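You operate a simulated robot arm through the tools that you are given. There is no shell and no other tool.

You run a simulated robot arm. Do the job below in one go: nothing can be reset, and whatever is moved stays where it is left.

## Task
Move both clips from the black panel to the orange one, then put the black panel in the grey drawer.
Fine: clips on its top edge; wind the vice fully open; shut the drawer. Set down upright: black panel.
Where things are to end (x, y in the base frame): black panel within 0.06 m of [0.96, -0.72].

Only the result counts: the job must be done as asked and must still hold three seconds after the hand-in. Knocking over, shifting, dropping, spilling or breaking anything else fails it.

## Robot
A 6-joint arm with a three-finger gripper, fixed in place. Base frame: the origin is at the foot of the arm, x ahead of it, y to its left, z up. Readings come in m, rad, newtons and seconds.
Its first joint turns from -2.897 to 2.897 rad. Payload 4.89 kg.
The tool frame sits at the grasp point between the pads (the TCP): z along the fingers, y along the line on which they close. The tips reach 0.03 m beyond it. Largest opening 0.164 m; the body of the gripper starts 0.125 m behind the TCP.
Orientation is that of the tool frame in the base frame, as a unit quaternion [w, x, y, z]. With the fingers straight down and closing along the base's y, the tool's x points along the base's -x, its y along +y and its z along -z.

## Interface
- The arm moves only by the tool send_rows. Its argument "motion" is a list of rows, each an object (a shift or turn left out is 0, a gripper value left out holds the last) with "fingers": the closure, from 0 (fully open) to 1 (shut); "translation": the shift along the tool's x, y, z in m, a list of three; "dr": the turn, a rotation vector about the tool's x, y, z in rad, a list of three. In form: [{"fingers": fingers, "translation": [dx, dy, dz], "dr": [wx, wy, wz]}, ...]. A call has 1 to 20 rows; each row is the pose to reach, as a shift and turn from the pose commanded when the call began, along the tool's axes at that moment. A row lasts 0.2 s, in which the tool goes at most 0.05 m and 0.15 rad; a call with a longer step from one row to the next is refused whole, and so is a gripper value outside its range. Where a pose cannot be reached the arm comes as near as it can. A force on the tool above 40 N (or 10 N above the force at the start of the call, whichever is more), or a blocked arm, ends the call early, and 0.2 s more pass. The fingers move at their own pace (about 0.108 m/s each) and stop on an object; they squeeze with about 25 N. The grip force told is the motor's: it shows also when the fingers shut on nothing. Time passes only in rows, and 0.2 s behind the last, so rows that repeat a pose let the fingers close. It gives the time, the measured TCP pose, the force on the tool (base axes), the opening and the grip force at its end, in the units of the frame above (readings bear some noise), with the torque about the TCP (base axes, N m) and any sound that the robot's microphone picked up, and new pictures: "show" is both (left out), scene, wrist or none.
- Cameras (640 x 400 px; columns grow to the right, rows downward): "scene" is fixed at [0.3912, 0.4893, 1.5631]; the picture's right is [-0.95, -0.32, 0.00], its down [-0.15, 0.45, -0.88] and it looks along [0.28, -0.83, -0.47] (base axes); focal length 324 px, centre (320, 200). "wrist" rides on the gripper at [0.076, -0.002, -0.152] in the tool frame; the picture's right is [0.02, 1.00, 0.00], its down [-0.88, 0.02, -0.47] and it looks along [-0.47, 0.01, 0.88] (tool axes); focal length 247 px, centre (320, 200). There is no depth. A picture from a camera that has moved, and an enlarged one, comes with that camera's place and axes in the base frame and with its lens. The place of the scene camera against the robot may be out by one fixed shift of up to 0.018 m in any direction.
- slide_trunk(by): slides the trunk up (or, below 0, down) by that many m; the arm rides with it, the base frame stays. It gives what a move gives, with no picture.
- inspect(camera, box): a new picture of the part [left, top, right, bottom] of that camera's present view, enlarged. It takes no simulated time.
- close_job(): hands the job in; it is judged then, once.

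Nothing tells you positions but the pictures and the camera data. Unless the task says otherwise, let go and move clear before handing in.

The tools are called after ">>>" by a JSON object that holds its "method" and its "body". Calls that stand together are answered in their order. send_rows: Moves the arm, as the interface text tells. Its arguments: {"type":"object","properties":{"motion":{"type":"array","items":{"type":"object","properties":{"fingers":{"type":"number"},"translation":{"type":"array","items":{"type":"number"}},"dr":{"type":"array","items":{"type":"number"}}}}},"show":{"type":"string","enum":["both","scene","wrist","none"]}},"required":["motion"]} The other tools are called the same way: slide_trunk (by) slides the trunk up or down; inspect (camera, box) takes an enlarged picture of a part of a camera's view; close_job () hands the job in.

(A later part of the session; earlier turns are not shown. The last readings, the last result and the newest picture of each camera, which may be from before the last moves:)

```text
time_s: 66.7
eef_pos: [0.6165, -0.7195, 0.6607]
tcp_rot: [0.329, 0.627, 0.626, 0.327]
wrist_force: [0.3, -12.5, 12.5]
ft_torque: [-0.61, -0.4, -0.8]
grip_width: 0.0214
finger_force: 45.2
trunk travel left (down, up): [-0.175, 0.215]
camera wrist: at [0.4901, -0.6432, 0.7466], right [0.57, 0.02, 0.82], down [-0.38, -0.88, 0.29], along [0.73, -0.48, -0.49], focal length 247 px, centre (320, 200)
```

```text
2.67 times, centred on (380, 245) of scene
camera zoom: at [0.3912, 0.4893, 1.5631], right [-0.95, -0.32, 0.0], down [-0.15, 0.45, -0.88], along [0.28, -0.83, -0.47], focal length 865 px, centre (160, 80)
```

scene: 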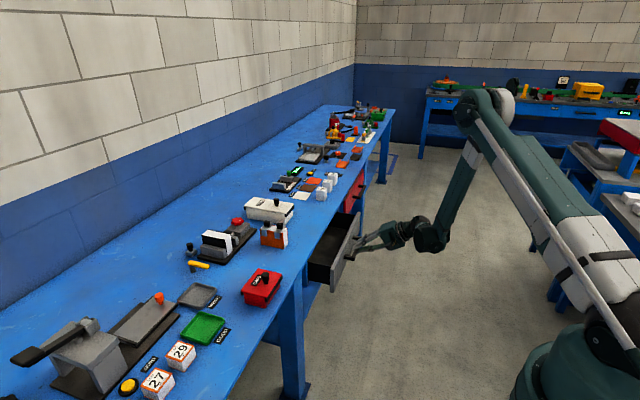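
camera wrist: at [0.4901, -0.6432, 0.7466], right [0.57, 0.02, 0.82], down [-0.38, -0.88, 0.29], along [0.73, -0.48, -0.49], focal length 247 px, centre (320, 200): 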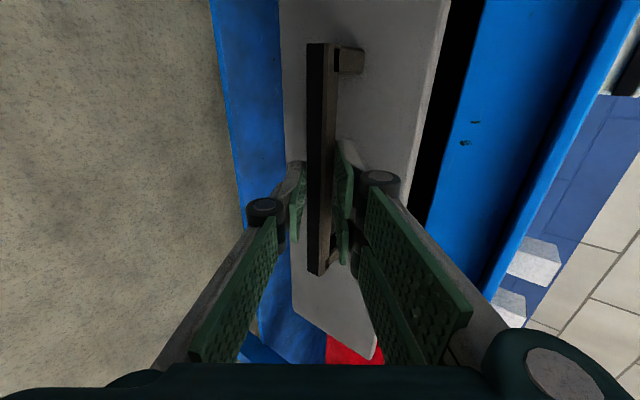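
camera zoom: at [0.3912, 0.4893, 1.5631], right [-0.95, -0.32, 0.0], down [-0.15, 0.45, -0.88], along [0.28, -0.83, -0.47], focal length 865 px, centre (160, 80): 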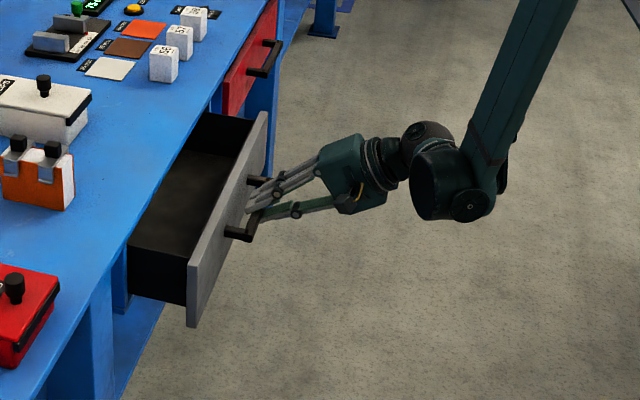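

The drawer is sliding open and is out about 0.10 m. I'll keep pulling.

>>> {"method": "send_rows", "body": {"motion": [{"fingers": 0.95, "translation": [0, -0.0142, -0.0206]}, {"fingers": 0.95, "translation": [0, -0.0284, -0.0412]}, {"fingers": 0.95, "translation": [0, -0.0426, -0.0617]}, {"fingers": 0.95, "translation": [0, -0.0568, -0.0823]}, {"fingers": 0.95, "translation": [0, -0.071, -0.1029]}]}}

>>> {"method": "inspect", "body": {"camera": "scene", "box": [280, 170, 480, 320]}}

```text
time_s: 67.7
eef_pos: [0.5249, -0.721, 0.661]
tcp_rot: [0.323, 0.626, 0.628, 0.329]
wrist_force: [4.4, 4.4, -5.3]
ft_torque: [0.04, 0.02, -1.23]
grip_width: 0.0215
finger_force: 45.0
out of reach, approached as far as the arm can: row 4, 5
trunk travel left (down, up): [-0.175, 0.215]
stopped in row 5: the force on the tool passed its limit at 50 N (the readings are from after the stop); the commanded pose is now the measured one
camera wrist: at [0.3987, -0.6463, 0.748], right [0.57, 0.02, 0.82], down [-0.37, -0.89, 0.28], along [0.73, -0.46, -0.5], focal length 247 px, centre (320, 200)
```

scene: 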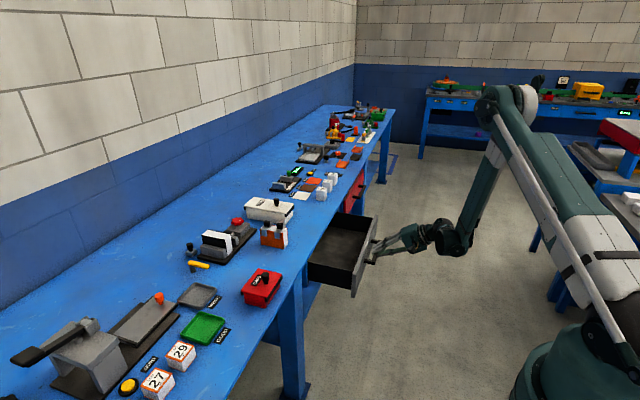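
wrist: 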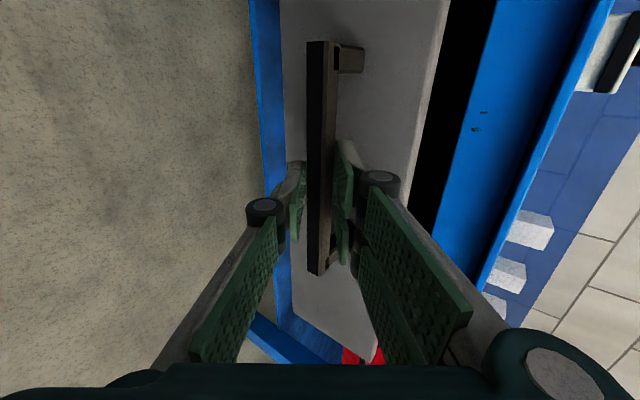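

```text
2.67 times, centred on (380, 245) of scene
camera zoom: at [0.3912, 0.4893, 1.5631], right [-0.95, -0.32, 0.0], down [-0.15, 0.45, -0.88], along [0.28, -0.83, -0.47], focal length 865 px, centre (160, 80)
```

zoom: 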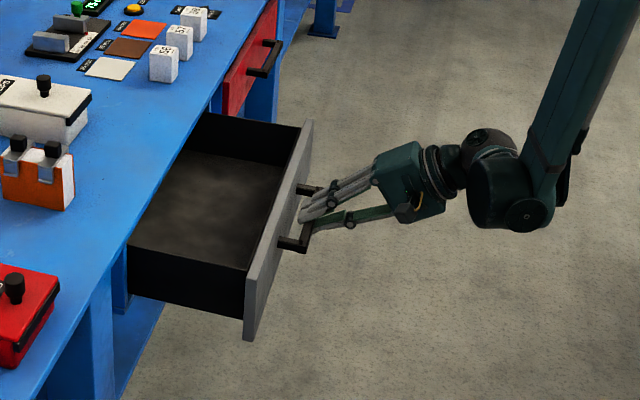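

The drawer is out about 0.19 m, and this hand pose has run out of reach. I'll let go, back off while pitching further down, and then pull the rest from above by gripping the drawer front's top edge.

>>> {"method": "send_rows", "body": {"motion": [{"fingers": 0.7}, {"fingers": 0.7}, {"fingers": 0.7, "translation": [0, 0, -0.012], "dr": [0.05, 0, 0]}, {"fingers": 0.7, "translation": [0, 0, -0.025], "dr": [0.11, 0, 0]}, {"fingers": 0.7, "translation": [0, 0, -0.04], "dr": [0.18, 0, 0]}, {"fingers": 0.7, "translation": [0, 0, -0.055], "dr": [0.28, 0, 0]}, {"fingers": 0.7, "translation": [0, 0, -0.075], "dr": [0.4, 0, 0]}, {"fingers": 0.7, "translation": [0, 0, -0.1], "dr": [0.52, 0, 0]}]}}

>>> {"method": "inspect", "body": {"camera": "scene", "box": [280, 170, 480, 320]}}

```text
time_s: 69.5
eef_pos: [0.4412, -0.7215, 0.7189]
tcp_rot: [0.151, 0.688, 0.692, 0.156]
wrist_force: [0.3, -1.1, -0.8]
ft_torque: [0.14, -0.06, 0.04]
grip_width: 0.0492
finger_force: 0.0
trunk travel left (down, up): [-0.175, 0.215]
camera wrist: at [0.3744, -0.647, 0.8572], right [0.91, 0.03, 0.42], down [-0.18, -0.88, 0.43], along [0.39, -0.47, -0.8], focal length 247 px, centre (320, 200)
```

scene: 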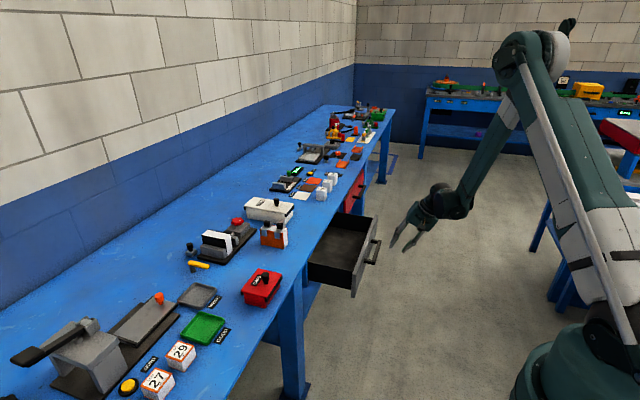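
wrist: 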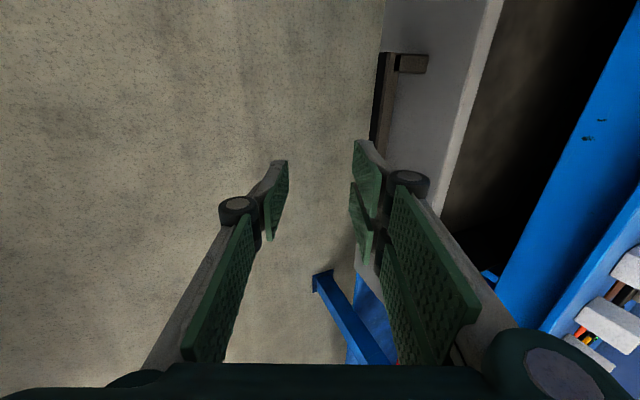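

```text
2.67 times, centred on (380, 245) of scene
camera zoom: at [0.3912, 0.4893, 1.5631], right [-0.95, -0.32, 0.0], down [-0.15, 0.45, -0.88], along [0.28, -0.83, -0.47], focal length 865 px, centre (160, 80)
```

zoom: 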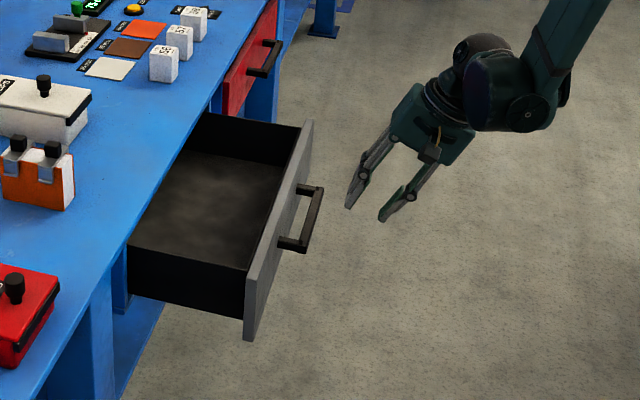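

The hand is clear of the handle. I'll lift and finish turning the hand to point straight down, with the fingers closing along x.

>>> {"method": "send_rows", "body": {"motion": [{"fingers": 0.6, "translation": [0, 0.019, -0.041], "dr": [0.11, 0, 0]}, {"fingers": 0.6, "translation": [0, 0.038, -0.0815], "dr": [0.22, 0, 0]}, {"fingers": 0.6, "translation": [0, 0.0575, -0.122], "dr": [0.33, 0, 0]}, {"fingers": 0.6, "translation": [0, 0.0767, -0.163], "dr": [0.44, 0, 0]}, {"fingers": 0.6, "translation": [0, 0.0767, -0.163], "dr": [0.44, 0, 0]}]}}

>>> {"method": "inspect", "body": {"camera": "wrist", "box": [340, 0, 640, 240]}}

>>> {"method": "inspect", "body": {"camera": "scene", "box": [290, 190, 410, 310]}}

```text
time_s: 70.7
eef_pos: [0.4422, -0.7228, 0.8999]
tcp_rot: [-0.003, 0.705, 0.709, 0.0]
wrist_force: [0.7, 0.2, -0.4]
ft_torque: [-0.01, -0.03, -0.03]
grip_width: 0.0657
finger_force: 0.0
trunk travel left (down, up): [-0.175, 0.215]
camera wrist: at [0.4397, -0.6471, 1.0525], right [1.0, 0.03, 0.0], down [0.03, -0.88, 0.47], along [0.01, -0.47, -0.88], focal length 247 px, centre (320, 200)
```

scene: 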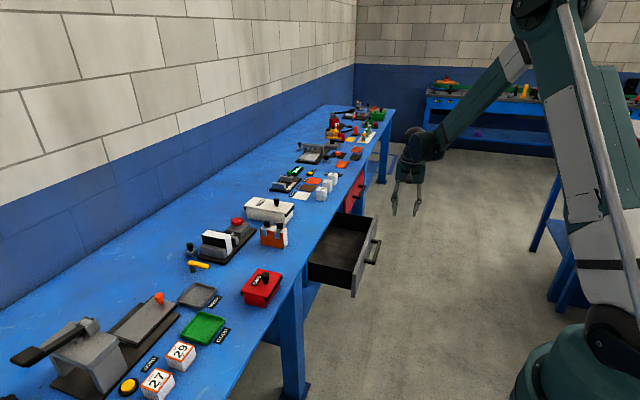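
wrist: 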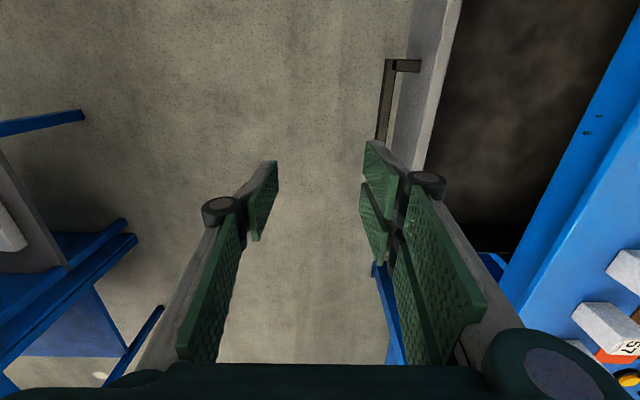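

```text
1.67 times, centred on (490, 120) of wrist
camera zoom: at [0.4397, -0.6471, 1.0525], right [1.0, 0.03, 0.0], down [0.03, -0.88, 0.47], along [0.01, -0.47, -0.88], focal length 412 px, centre (37, 333)
```

zoom: 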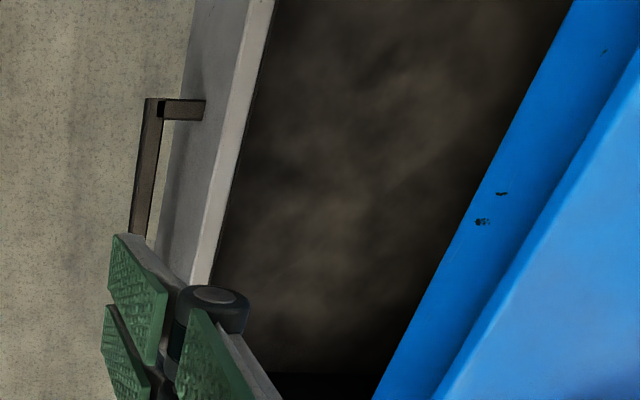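

```text
3.33 times, centred on (350, 250) of scene
camera zoom: at [0.3912, 0.4893, 1.5631], right [-0.95, -0.32, 0.0], down [-0.15, 0.45, -0.88], along [0.28, -0.83, -0.47], focal length 1082 px, centre (220, 33)
```

zoom: 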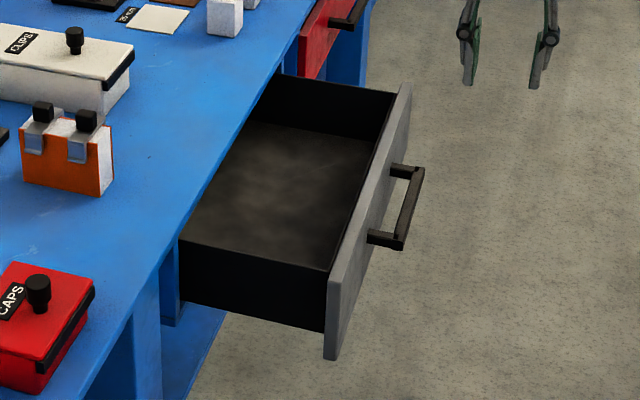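

The drawer front's top edge is near x≈0.585, z≈0.72. I'll hover over it to grip it from above.

>>> {"method": "send_rows", "body": {"motion": [{"fingers": 0.6, "translation": [0, 0.04, 0.02]}, {"fingers": 0.6, "translation": [0, 0.08, 0.045]}, {"fingers": 0.6, "translation": [0, 0.12, 0.07]}, {"fingers": 0.6, "translation": [0, 0.143, 0.09]}, {"fingers": 0.6, "translation": [0, 0.143, 0.09]}]}}

>>> {"method": "inspect", "body": {"camera": "wrist", "box": [200, 20, 440, 220]}}

>>> {"method": "inspect", "body": {"camera": "scene", "box": [300, 170, 420, 290]}}

```text
time_s: 71.9
eef_pos: [0.5845, -0.7211, 0.8095]
tcp_rot: [-0.001, 0.705, 0.709, 0.002]
wrist_force: [0.1, 0.2, 0.0]
ft_torque: [0.05, 0.05, -0.02]
grip_width: 0.0655
finger_force: 0.0
trunk travel left (down, up): [-0.175, 0.215]
camera wrist: at [0.5817, -0.6446, 0.9627], right [1.0, 0.03, 0.0], down [0.03, -0.88, 0.47], along [0.01, -0.47, -0.88], focal length 247 px, centre (320, 200)
```

scene: 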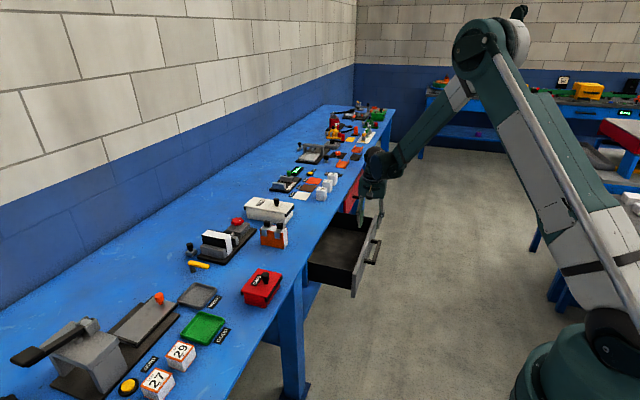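
wrist: 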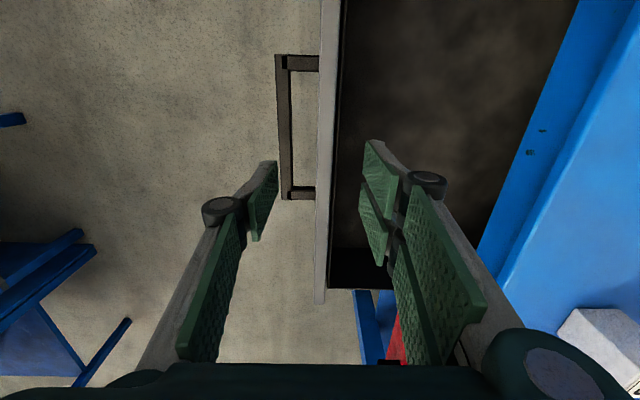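

```text
2.00 times, centred on (320, 120) of wrist
camera zoom: at [0.5817, -0.6446, 0.9627], right [1.0, 0.03, 0.0], down [0.03, -0.88, 0.47], along [0.01, -0.47, -0.88], focal length 494 px, centre (320, 360)
```

zoom: 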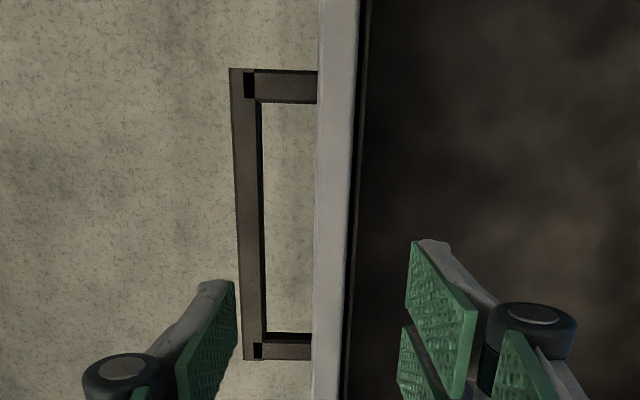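

```text
3.33 times, centred on (360, 230) of scene
camera zoom: at [0.3912, 0.4893, 1.5631], right [-0.95, -0.32, 0.0], down [-0.15, 0.45, -0.88], along [0.28, -0.83, -0.47], focal length 1082 px, centre (187, 100)
```

zoom: 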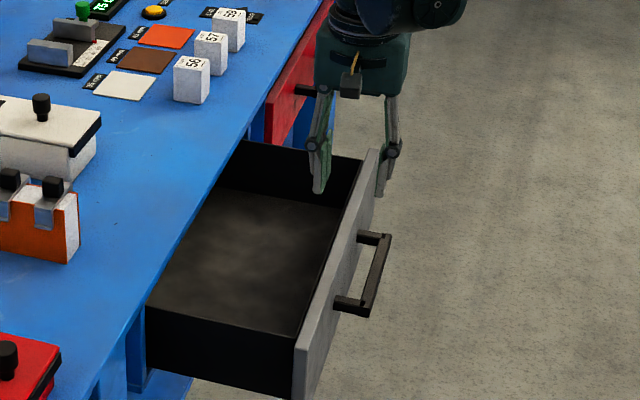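

The front panel spans x≈0.581–0.599, so I'll shift 5 mm, go down to straddle its top edge and close.

>>> {"method": "send_rows", "body": {"motion": [{"fingers": 0.6, "translation": [0, 0.005, 0.03]}, {"fingers": 0.6, "translation": [0, 0.005, 0.055]}, {"fingers": 0.6, "translation": [0, 0.005, 0.075]}, {"fingers": 0.6, "translation": [0, 0.005, 0.085]}, {"fingers": 0.6, "translation": [0, 0.005, 0.085]}, {"fingers": 0.95, "translation": [0, 0.005, 0.085]}, {"fingers": 0.95, "translation": [0, 0.005, 0.085]}, {"fingers": 0.95, "translation": [0, 0.005, 0.085]}]}}

>>> {"method": "inspect", "body": {"camera": "wrist", "box": [200, 20, 440, 220]}}

>>> {"method": "inspect", "body": {"camera": "scene", "box": [300, 170, 420, 290]}}

```text
time_s: 73.7
eef_pos: [0.59, -0.7204, 0.7236]
tcp_rot: [-0.003, 0.704, 0.71, 0.002]
wrist_force: [-1.8, 3.1, -7.1]
ft_torque: [-0.12, -0.08, -0.94]
grip_width: 0.0228
finger_force: 44.8
trunk travel left (down, up): [-0.175, 0.215]
camera wrist: at [0.5872, -0.645, 0.8768], right [1.0, 0.03, 0.0], down [0.03, -0.88, 0.47], along [0.01, -0.47, -0.88], focal length 247 px, centre (320, 200)
```

scene: 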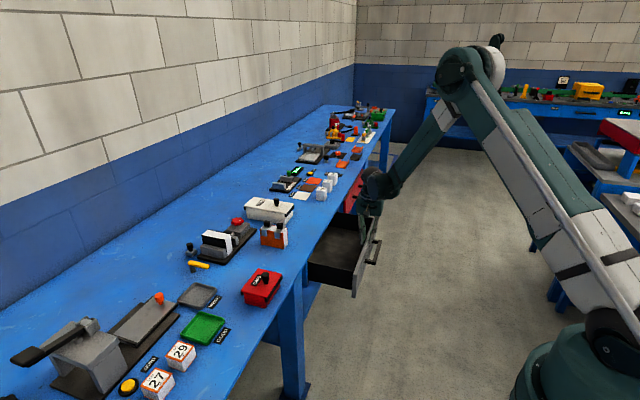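
wrist: 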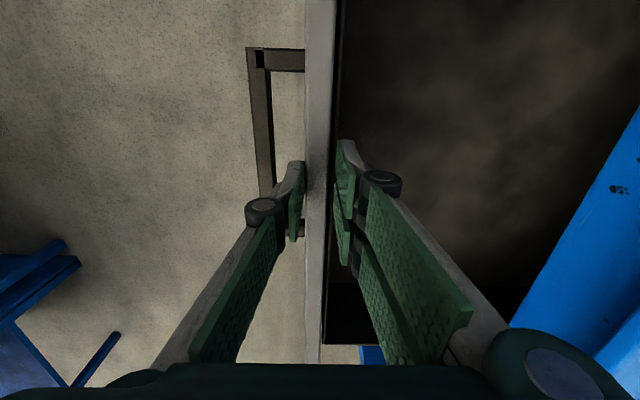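

```text
2.00 times, centred on (320, 120) of wrist
camera zoom: at [0.5872, -0.645, 0.8768], right [1.0, 0.03, 0.0], down [0.03, -0.88, 0.47], along [0.01, -0.47, -0.88], focal length 494 px, centre (320, 360)
```

zoom: 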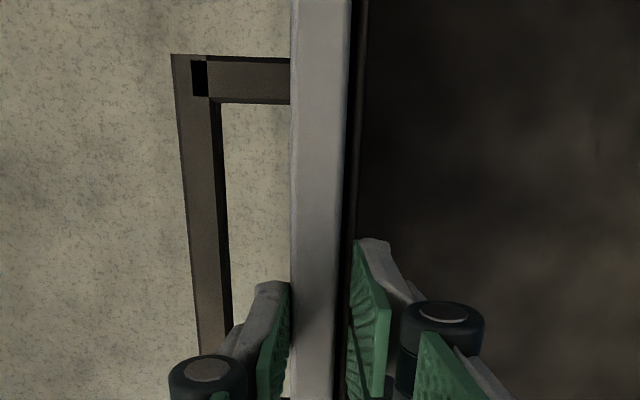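

```text
3.33 times, centred on (360, 230) of scene
camera zoom: at [0.3912, 0.4893, 1.5631], right [-0.95, -0.32, 0.0], down [-0.15, 0.45, -0.88], along [0.28, -0.83, -0.47], focal length 1082 px, centre (187, 100)
```

zoom: 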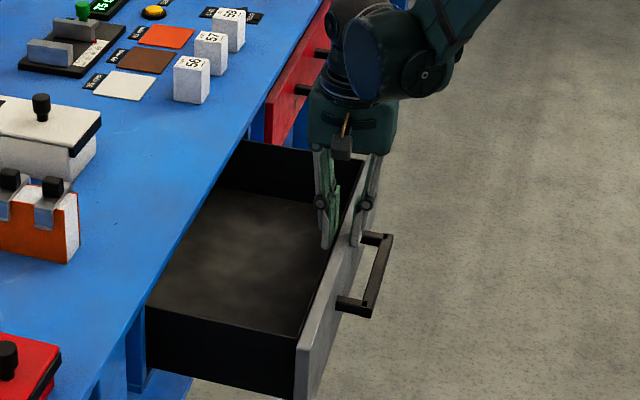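

I've gripped the drawer front at 0.023 m with low loads. I'll pull along -x.

>>> {"method": "send_rows", "body": {"motion": [{"fingers": 0.95, "translation": [0, -0.01, 0]}, {"fingers": 0.95, "translation": [0, -0.025, 0]}, {"fingers": 0.95, "translation": [0, -0.04, 0]}, {"fingers": 0.95, "translation": [0, -0.055, 0]}, {"fingers": 0.95, "translation": [0, -0.07, 0]}, {"fingers": 0.95, "translation": [0, -0.085, 0]}]}}

>>> {"method": "inspect", "body": {"camera": "scene", "box": [280, 170, 440, 310]}}

```text
time_s: 75.1
eef_pos: [0.5057, -0.7211, 0.7239]
tcp_rot: [-0.002, 0.705, 0.71, 0.002]
wrist_force: [-1.1, 17.8, -32.1]
ft_torque: [1.06, -0.01, -0.15]
grip_width: 0.023
finger_force: 45.6
trunk travel left (down, up): [-0.175, 0.215]
camera wrist: at [0.5036, -0.6452, 0.877], right [1.0, 0.03, 0.0], down [0.03, -0.88, 0.47], along [0.01, -0.47, -0.88], focal length 247 px, centre (320, 200)
```

scene: 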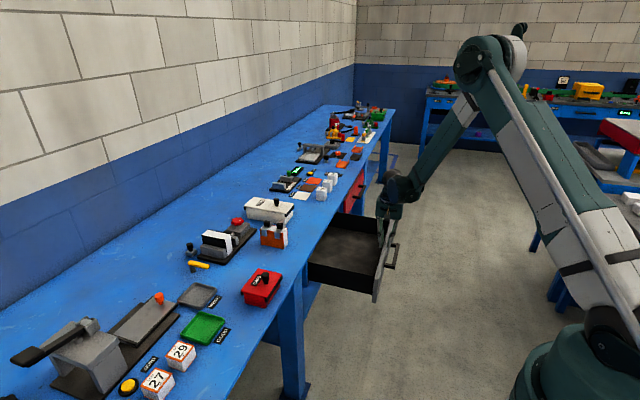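
wrist: 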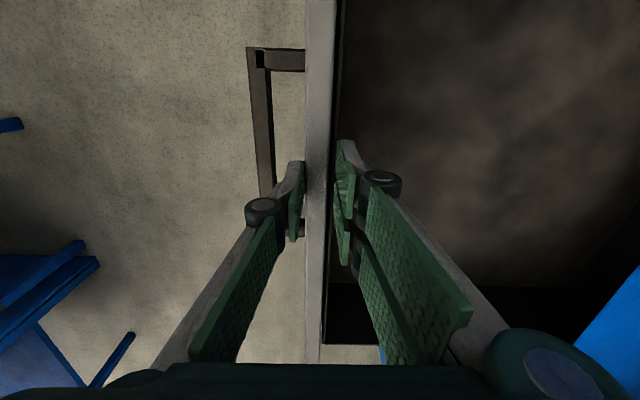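

```text
2.86 times, centred on (360, 240) of scene
camera zoom: at [0.3912, 0.4893, 1.5631], right [-0.95, -0.32, 0.0], down [-0.15, 0.45, -0.88], along [0.28, -0.83, -0.47], focal length 927 px, centre (206, 86)
```

zoom: 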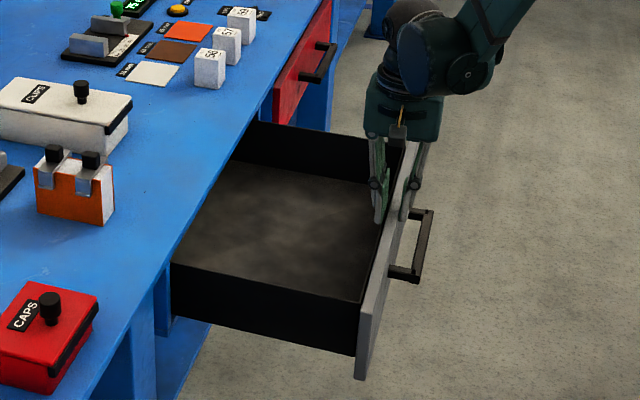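

The drawer is now open about 0.28 m. I'll ease the vertical load and open it another few centimetres for clearance.

>>> {"method": "send_rows", "body": {"motion": [{"fingers": 0.95, "translation": [-0.0005, -0.005, 0.001]}, {"fingers": 0.95, "translation": [-0.0005, -0.015, 0.001]}, {"fingers": 0.95, "translation": [-0.0005, -0.025, 0.001]}, {"fingers": 0.95, "translation": [-0.0005, -0.035, 0.001]}], "show": "none"}}

>>> {"method": "inspect", "body": {"camera": "scene", "box": [280, 170, 440, 310]}}

```text
time_s: 76.0
eef_pos: [0.4848, -0.7229, 0.7248]
tcp_rot: [0.001, 0.704, 0.71, 0.004]
wrist_force: [12.6, 5.3, 0.8]
ft_torque: [0.56, -0.29, -1.79]
grip_width: 0.018
finger_force: 44.8
trunk travel left (down, up): [-0.175, 0.215]
stopped in row 4: the force on the tool passed its limit at 61 N (the readings are from after the stop); the commanded pose is now the measured one
```

```text
2.86 times, centred on (360, 240) of scene
camera zoom: at [0.3912, 0.4893, 1.5631], right [-0.95, -0.32, 0.0], down [-0.15, 0.45, -0.88], along [0.28, -0.83, -0.47], focal length 927 px, centre (206, 86)
```

zoom: 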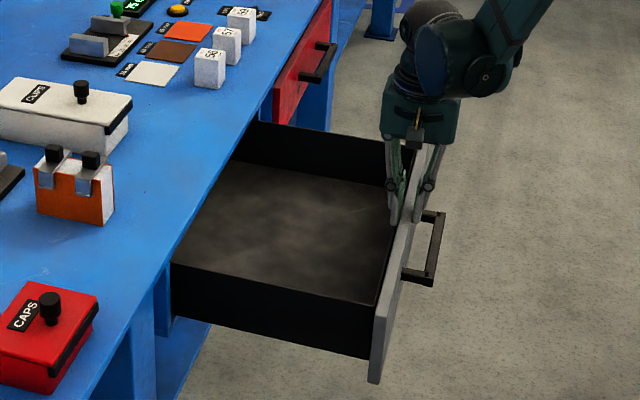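

The drawer has reached its end stop at about 0.30 m of travel. I'll release it, lift, and look into the drawer.

>>> {"method": "send_rows", "body": {"motion": [{"fingers": 0.6}, {"fingers": 0.6}, {"fingers": 0.6}, {"fingers": 0.6, "translation": [0, 0, -0.03]}, {"fingers": 0.6, "translation": [0, 0, -0.07]}, {"fingers": 0.6, "translation": [0, 0, -0.115]}, {"fingers": 0.6, "translation": [0, 0, -0.16]}, {"fingers": 0.6, "translation": [0, 0, -0.205]}, {"fingers": 0.6, "translation": [0, 0, -0.25]}, {"fingers": 0.6, "translation": [0, 0, -0.25]}]}}

>>> {"method": "inspect", "body": {"camera": "wrist", "box": [280, 0, 640, 280]}}

>>> {"method": "inspect", "body": {"camera": "scene", "box": [280, 170, 440, 310]}}

```text
time_s: 78.2
eef_pos: [0.4807, -0.7255, 0.9778]
tcp_rot: [0.001, 0.704, 0.71, 0.004]
wrist_force: [-0.2, 0.6, -0.1]
ft_torque: [-0.04, -0.02, -0.02]
grip_width: 0.0657
finger_force: 0.0
trunk travel left (down, up): [-0.175, 0.215]
camera wrist: at [0.4757, -0.6488, 1.1306], right [1.0, 0.03, 0.01], down [0.02, -0.88, 0.47], along [0.02, -0.47, -0.88], focal length 247 px, centre (320, 200)
```

scene: 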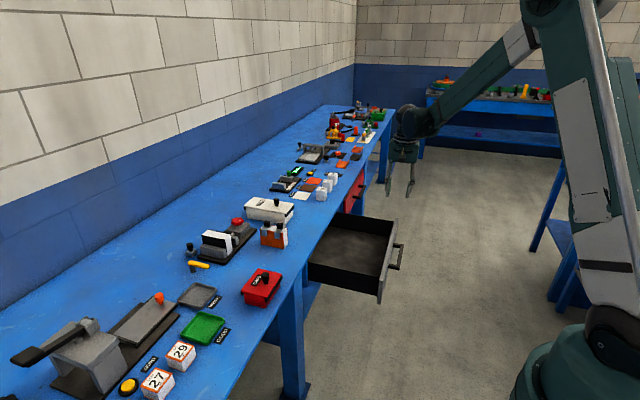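
wrist: 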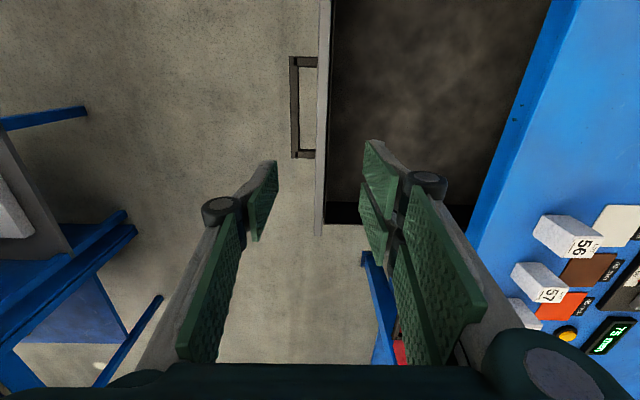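

```text
1.43 times, centred on (460, 140) of wrist
camera zoom: at [0.4757, -0.6488, 1.1306], right [1.0, 0.03, 0.01], down [0.02, -0.88, 0.47], along [0.02, -0.47, -0.88], focal length 353 px, centre (120, 286)
```

zoom: 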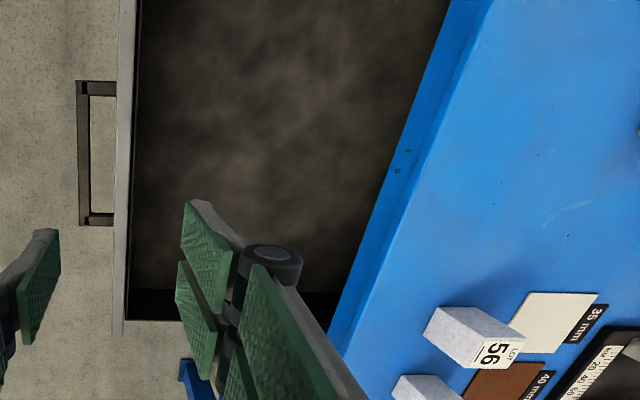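

```text
2.86 times, centred on (360, 240) of scene
camera zoom: at [0.3912, 0.4893, 1.5631], right [-0.95, -0.32, 0.0], down [-0.15, 0.45, -0.88], along [0.28, -0.83, -0.47], focal length 927 px, centre (206, 86)
```

zoom: 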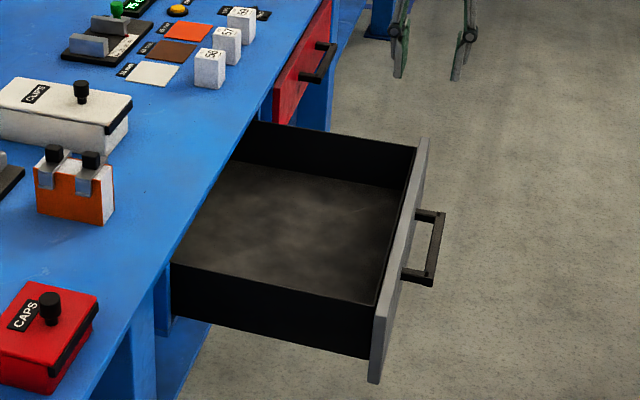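

The drawer is open and empty. Now I'll fetch the black panel: turn the hand back so the fingers close along y, and move above the vice.

>>> {"method": "send_rows", "body": {"motion": [{"fingers": 0.4, "translation": [0.0, 0.0, -0.04], "dr": [0, 0, -0.0976]}, {"fingers": 0.4, "translation": [0.0273, 0.035, -0.07], "dr": [0, 0, -0.195]}, {"fingers": 0.4, "translation": [0.0547, 0.0733, -0.07], "dr": [0, 0, -0.293]}, {"fingers": 0.4, "translation": [0.082, 0.112, -0.07], "dr": [0, 0, -0.39]}, {"fingers": 0.4, "translation": [0.1093, 0.151, -0.07], "dr": [0, 0, -0.488]}, {"fingers": 0.4, "translation": [0.1367, 0.189, -0.07], "dr": [0, 0, -0.586]}, {"fingers": 0.4, "translation": [0.164, 0.227, -0.07], "dr": [0, 0, -0.683]}, {"fingers": 0.4, "translation": [0.1913, 0.265, -0.07], "dr": [0, 0, -0.781]}, {"fingers": 0.4, "translation": [0.2187, 0.304, -0.07], "dr": [0, 0, -0.878]}, {"fingers": 0.4, "translation": [0.246, 0.343, -0.07], "dr": [0, 0, -0.976]}, {"fingers": 0.4, "translation": [0.2733, 0.382, -0.07], "dr": [0, 0, -1.074]}, {"fingers": 0.4, "translation": [0.3007, 0.421, -0.07], "dr": [0, 0, -1.171]}, {"fingers": 0.4, "translation": [0.328, 0.46, -0.07], "dr": [0, 0, -1.269]}, {"fingers": 0.4, "translation": [0.3553, 0.499, -0.07], "dr": [0, 0, -1.366]}, {"fingers": 0.4, "translation": [0.3827, 0.538, -0.07], "dr": [0, 0, -1.464]}, {"fingers": 0.4, "translation": [0.4, 0.572, -0.07], "dr": [0, 0, -1.562]}, {"fingers": 0.4, "translation": [0.41, 0.597, -0.07], "dr": [0, 0, -1.562]}, {"fingers": 0.4, "translation": [0.41, 0.597, -0.07], "dr": [0, 0, -1.562]}]}}

>>> {"method": "inspect", "body": {"camera": "wrist", "box": [220, 40, 440, 220]}}

>>> {"method": "inspect", "body": {"camera": "scene", "box": [180, 200, 260, 270]}}

```text
refused: row 2 steps farther than a row can; nothing moved
```

```text
2.22 times, centred on (330, 130) of wrist
camera zoom: at [0.4757, -0.6488, 1.1306], right [1.0, 0.03, 0.01], down [0.02, -0.88, 0.47], along [0.02, -0.47, -0.88], focal length 549 px, centre (298, 356)
```

zoom: 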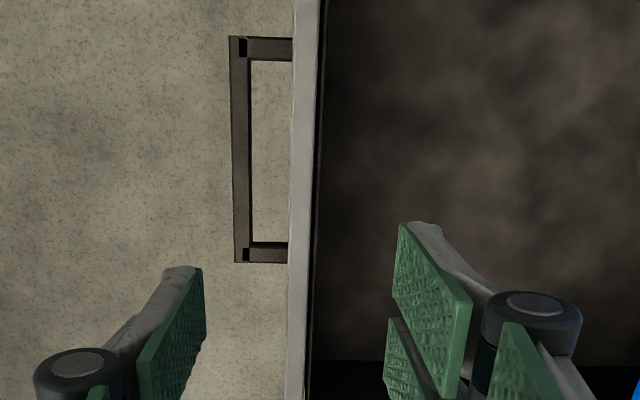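

```text
5.71 times, centred on (220, 235) of scene
camera zoom: at [0.3912, 0.4893, 1.5631], right [-0.95, -0.32, 0.0], down [-0.15, 0.45, -0.88], along [0.28, -0.83, -0.47], focal length 1854 px, centre (891, 0)
```

zoom: 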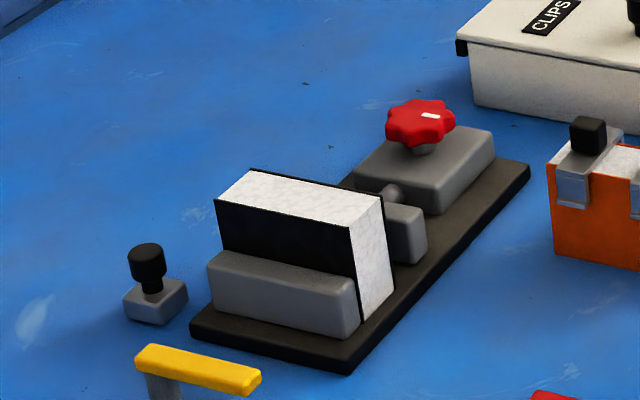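

One step was slightly too long. I'll resend with smaller steps.

>>> {"method": "send_rows", "body": {"motion": [{"fingers": 0.4, "translation": [0.0, 0.0, -0.045], "dr": [0, 0, -0.0976]}, {"fingers": 0.4, "translation": [0.0273, 0.035, -0.06], "dr": [0, 0, -0.195]}, {"fingers": 0.4, "translation": [0.0547, 0.0733, -0.065], "dr": [0, 0, -0.293]}, {"fingers": 0.4, "translation": [0.082, 0.112, -0.07], "dr": [0, 0, -0.39]}, {"fingers": 0.4, "translation": [0.1093, 0.151, -0.07], "dr": [0, 0, -0.488]}, {"fingers": 0.4, "translation": [0.1367, 0.189, -0.07], "dr": [0, 0, -0.586]}, {"fingers": 0.4, "translation": [0.164, 0.227, -0.07], "dr": [0, 0, -0.683]}, {"fingers": 0.4, "translation": [0.1913, 0.265, -0.07], "dr": [0, 0, -0.781]}, {"fingers": 0.4, "translation": [0.2187, 0.304, -0.07], "dr": [0, 0, -0.878]}, {"fingers": 0.4, "translation": [0.246, 0.343, -0.07], "dr": [0, 0, -0.976]}, {"fingers": 0.4, "translation": [0.2733, 0.382, -0.07], "dr": [0, 0, -1.074]}, {"fingers": 0.4, "translation": [0.3007, 0.421, -0.07], "dr": [0, 0, -1.171]}, {"fingers": 0.4, "translation": [0.328, 0.46, -0.07], "dr": [0, 0, -1.269]}, {"fingers": 0.4, "translation": [0.3553, 0.499, -0.07], "dr": [0, 0, -1.366]}, {"fingers": 0.4, "translation": [0.3827, 0.538, -0.07], "dr": [0, 0, -1.464]}, {"fingers": 0.4, "translation": [0.4, 0.572, -0.07], "dr": [0, 0, -1.562]}, {"fingers": 0.4, "translation": [0.41, 0.597, -0.07], "dr": [0, 0, -1.562]}, {"fingers": 0.4, "translation": [0.41, 0.597, -0.07], "dr": [0, 0, -1.562]}]}}

>>> {"method": "inspect", "body": {"camera": "wrist", "box": [220, 40, 440, 220]}}

>>> {"method": "inspect", "body": {"camera": "scene", "box": [180, 170, 400, 310]}}

```text
time_s: 82.0
eef_pos: [1.0731, -0.3075, 1.0482]
tcp_rot: [0.004, 0.0, 1.0, 0.002]
wrist_force: [1.0, 0.4, 0.0]
ft_torque: [0.01, 0.05, -0.04]
grip_width: 0.0987
finger_force: 0.1
trunk travel left (down, up): [-0.175, 0.215]
camera wrist: at [0.9957, -0.3101, 1.2011], right [-0.02, 1.0, 0.0], down [0.88, 0.02, 0.48], along [0.48, 0.01, -0.88], focal length 247 px, centre (320, 200)
```

scene: 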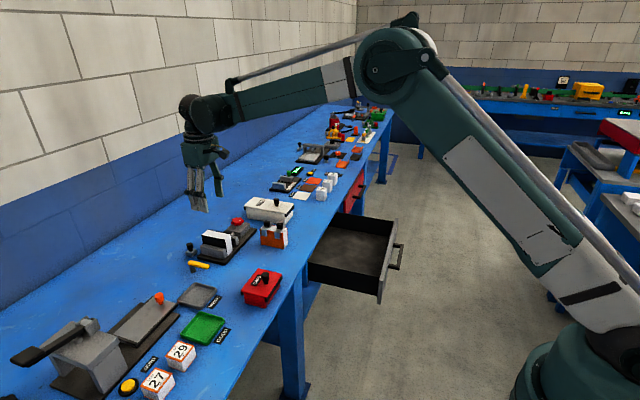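
wrist: 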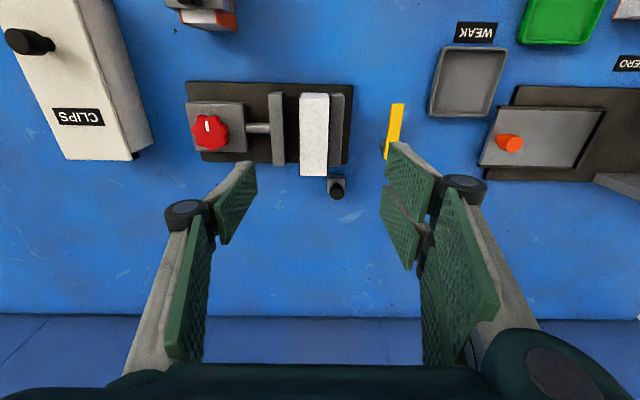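

```text
2.22 times, centred on (330, 130) of wrist
camera zoom: at [0.9957, -0.3101, 1.2011], right [-0.02, 1.0, 0.0], down [0.88, 0.02, 0.48], along [0.48, 0.01, -0.88], focal length 549 px, centre (298, 356)
```

zoom: 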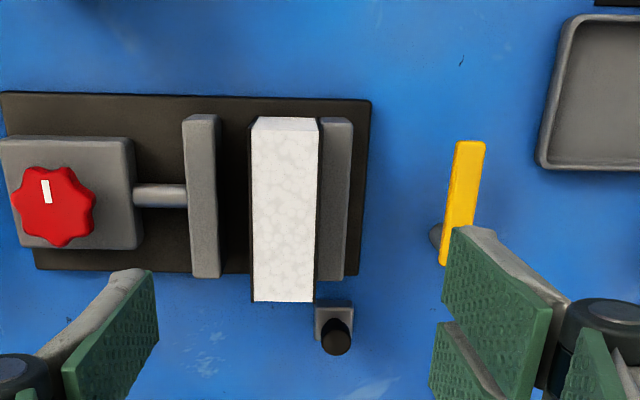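

```text
2.86 times, centred on (290, 240) of scene
camera zoom: at [0.3912, 0.4893, 1.5631], right [-0.95, -0.32, 0.0], down [-0.15, 0.45, -0.88], along [0.28, -0.83, -0.47], focal length 927 px, centre (406, 86)
```

zoom: 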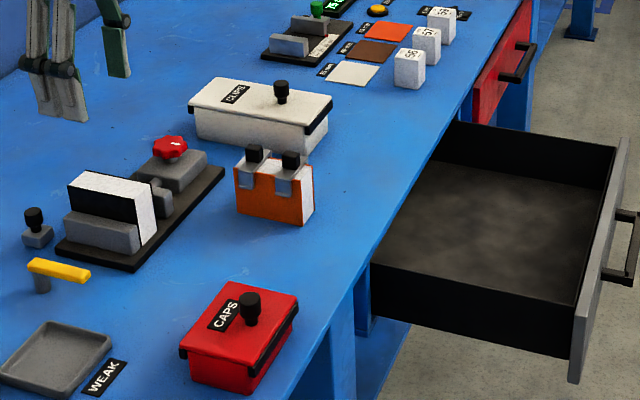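

The panel spans x 1.029–1.126 with its centre at y≈-0.317. I'll correct the position and a small tilt, then go down around it to just above the jaw tops.

>>> {"method": "send_rows", "body": {"motion": [{"fingers": 0.57, "translation": [-0.0045, -0.009, 0.03], "dr": [0.004, 0.008, 0]}, {"fingers": 0.57, "translation": [-0.0045, -0.009, 0.07], "dr": [0.004, 0.008, 0]}, {"fingers": 0.57, "translation": [-0.0045, -0.009, 0.1], "dr": [0.004, 0.008, 0]}, {"fingers": 0.57, "translation": [-0.0045, -0.009, 0.12], "dr": [0.004, 0.008, 0]}, {"fingers": 0.57, "translation": [-0.0045, -0.009, 0.12], "dr": [0.004, 0.008, 0]}]}}

>>> {"method": "inspect", "body": {"camera": "wrist", "box": [220, 60, 440, 240]}}

>>> {"method": "inspect", "body": {"camera": "scene", "box": [180, 190, 260, 260]}}

```text
time_s: 83.2
eef_pos: [1.0799, -0.3173, 0.9272]
tcp_rot: [-0.001, 0.0, 1.0, 0.0]
wrist_force: [0.8, -0.4, -0.6]
ft_torque: [0.04, -0.01, 0.02]
grip_width: 0.0706
finger_force: 0.0
trunk travel left (down, up): [-0.175, 0.215]
camera wrist: at [1.0027, -0.3182, 1.0808], right [-0.02, 1.0, 0.0], down [0.88, 0.02, 0.47], along [0.47, 0.01, -0.88], focal length 247 px, centre (320, 200)
```

scene: 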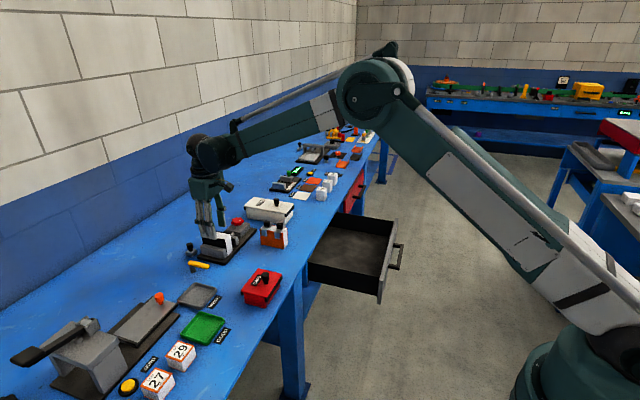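
wrist: 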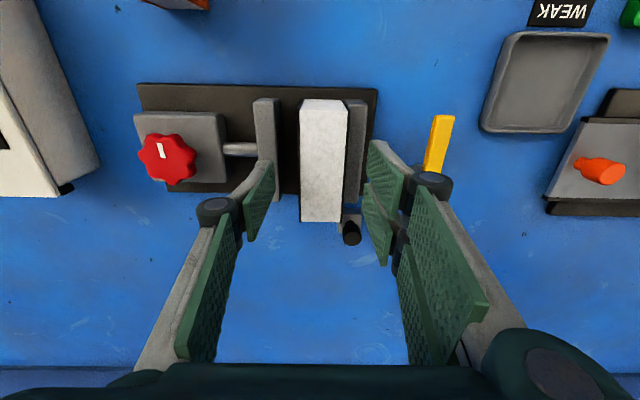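

```text
2.22 times, centred on (330, 150) of wrist
camera zoom: at [1.0027, -0.3182, 1.0808], right [-0.02, 1.0, 0.0], down [0.88, 0.02, 0.47], along [0.47, 0.01, -0.88], focal length 549 px, centre (298, 311)
```

zoom: 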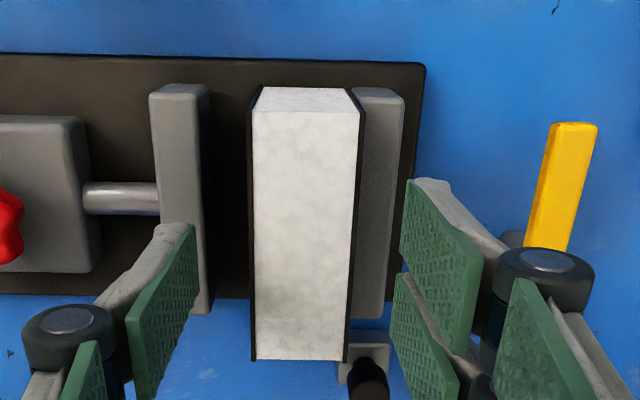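

```text
5.71 times, centred on (220, 225) of scene
camera zoom: at [0.3912, 0.4893, 1.5631], right [-0.95, -0.32, 0.0], down [-0.15, 0.45, -0.88], along [0.28, -0.83, -0.47], focal length 1854 px, centre (891, 57)
```

zoom: 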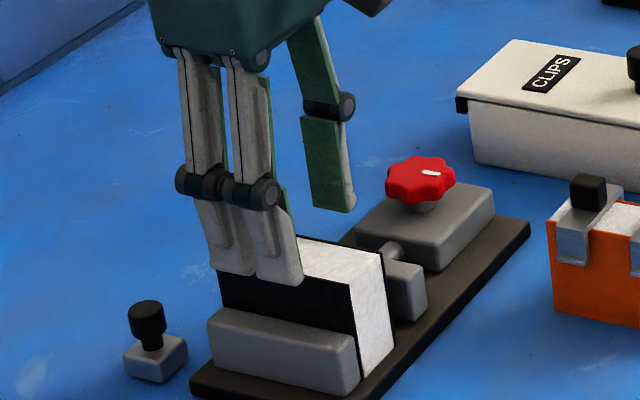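

The fingers straddle the panel. I'll go down to z≈0.887 with a small y correction and close.

>>> {"method": "send_rows", "body": {"motion": [{"fingers": 0.57, "translation": [0.001, 0.0015, 0.02]}, {"fingers": 0.57, "translation": [0.001, 0.0015, 0.034]}, {"fingers": 0.57, "translation": [0.001, 0.0015, 0.041]}, {"fingers": 0.57, "translation": [0.001, 0.0015, 0.041]}, {"fingers": 0.9, "translation": [0.001, 0.0015, 0.041]}, {"fingers": 0.9, "translation": [0.001, 0.0015, 0.041]}, {"fingers": 0.9, "translation": [0.001, 0.0015, 0.041]}]}}

>>> {"method": "inspect", "body": {"camera": "wrist", "box": [220, 60, 440, 240]}}

>>> {"method": "inspect", "body": {"camera": "scene", "box": [180, 190, 260, 260]}}

```text
time_s: 84.8
eef_pos: [1.0795, -0.3149, 0.8883]
tcp_rot: [-0.001, 0.0, 1.0, 0.0]
wrist_force: [-0.5, -0.5, 0.2]
ft_torque: [0.0, 0.0, -0.01]
grip_width: 0.0394
finger_force: 25.2
trunk travel left (down, up): [-0.175, 0.215]
camera wrist: at [1.0018, -0.3171, 1.0414], right [-0.02, 1.0, 0.0], down [0.88, 0.02, 0.47], along [0.47, 0.01, -0.88], focal length 247 px, centre (320, 200)
```

scene: 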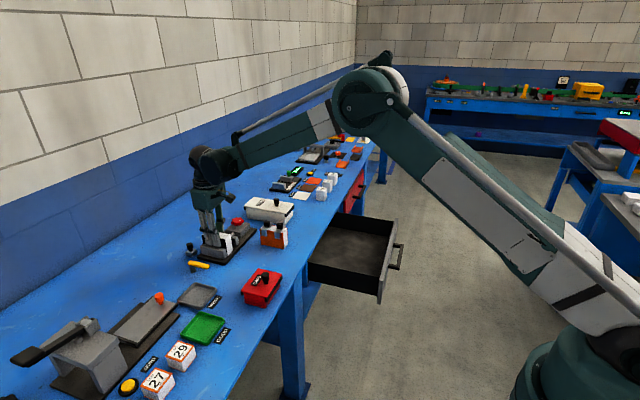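
wrist: 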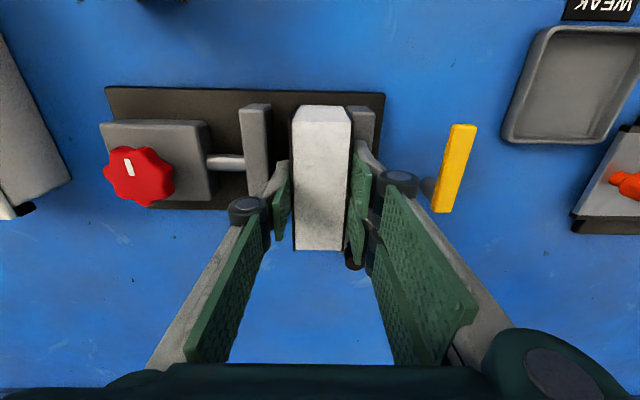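

```text
2.22 times, centred on (330, 150) of wrist
camera zoom: at [1.0018, -0.3171, 1.0414], right [-0.02, 1.0, 0.0], down [0.88, 0.02, 0.47], along [0.47, 0.01, -0.88], focal length 549 px, centre (298, 311)
```

zoom: 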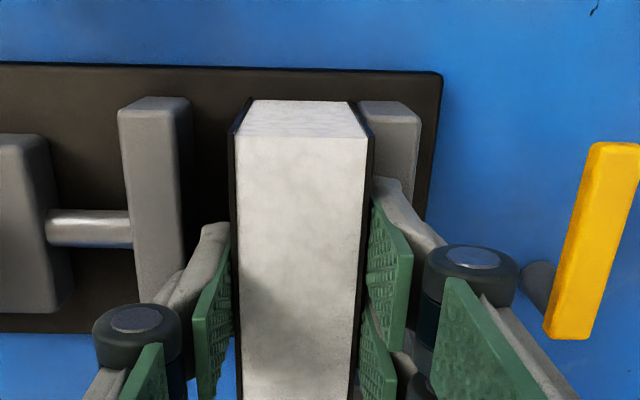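

```text
5.71 times, centred on (220, 225) of scene
camera zoom: at [0.3912, 0.4893, 1.5631], right [-0.95, -0.32, 0.0], down [-0.15, 0.45, -0.88], along [0.28, -0.83, -0.47], focal length 1854 px, centre (891, 57)
```

zoom: 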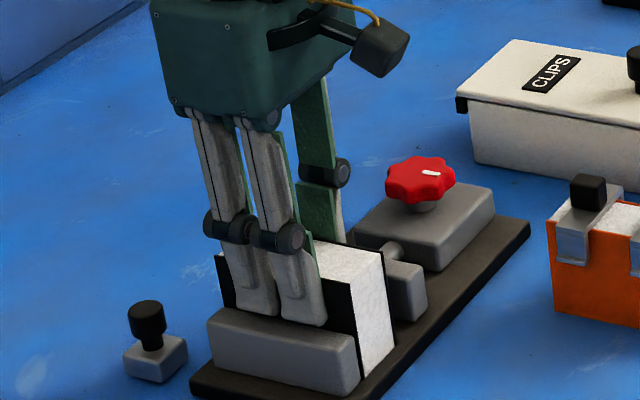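

The panel is gripped at 0.0394 m with no side load. I'll lift it straight up.

>>> {"method": "send_rows", "body": {"motion": [{"fingers": 0.9, "translation": [0, 0, -0.008]}, {"fingers": 0.9, "translation": [0, 0, -0.02]}, {"fingers": 0.9, "translation": [0, 0, -0.035]}, {"fingers": 0.9, "translation": [0, 0, -0.055]}, {"fingers": 0.9, "translation": [0, 0, -0.085]}, {"fingers": 0.9, "translation": [0, 0, -0.12]}, {"fingers": 0.9, "translation": [0, 0, -0.155]}, {"fingers": 0.9, "translation": [0, 0, -0.18]}, {"fingers": 0.9, "translation": [0, 0, -0.18]}]}}

>>> {"method": "inspect", "body": {"camera": "scene", "box": [170, 150, 290, 260]}}

```text
time_s: 86.8
eef_pos: [1.0781, -0.3155, 1.0691]
tcp_rot: [-0.001, 0.001, 1.0, 0.0]
wrist_force: [-0.2, 0.8, -0.4]
ft_torque: [-0.01, -0.04, 0.0]
grip_width: 0.0392
finger_force: 25.8
trunk travel left (down, up): [-0.175, 0.215]
camera wrist: at [1.002, -0.3171, 1.2228], right [-0.02, 1.0, 0.0], down [0.88, 0.02, 0.47], along [0.47, 0.01, -0.88], focal length 247 px, centre (320, 200)
```

scene: 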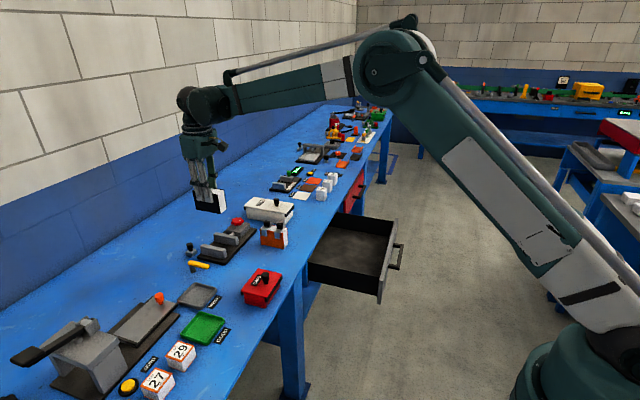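
wrist: 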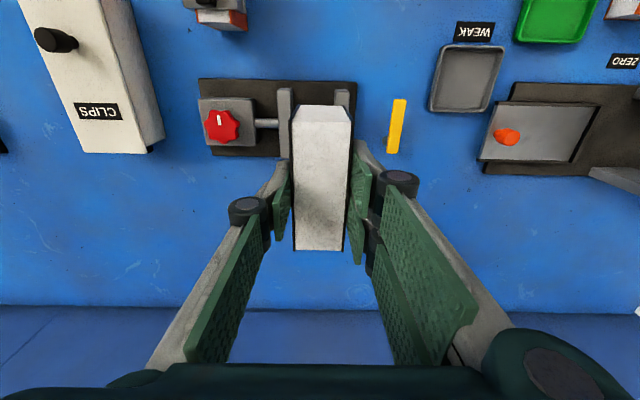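

```text
3.64 times, centred on (230, 205) of scene
camera zoom: at [0.3912, 0.4893, 1.5631], right [-0.95, -0.32, 0.0], down [-0.15, 0.45, -0.88], along [0.28, -0.83, -0.47], focal length 1180 px, centre (647, 182)
```

zoom: 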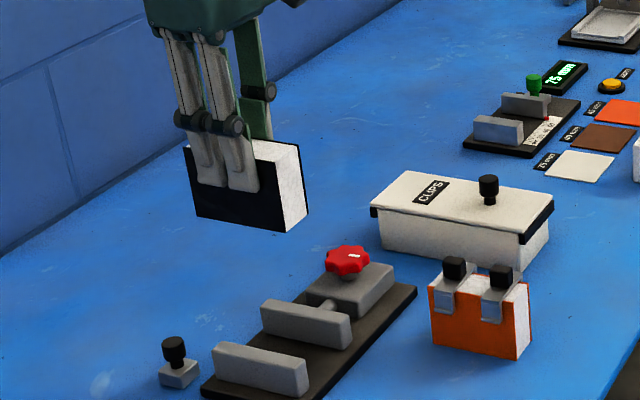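

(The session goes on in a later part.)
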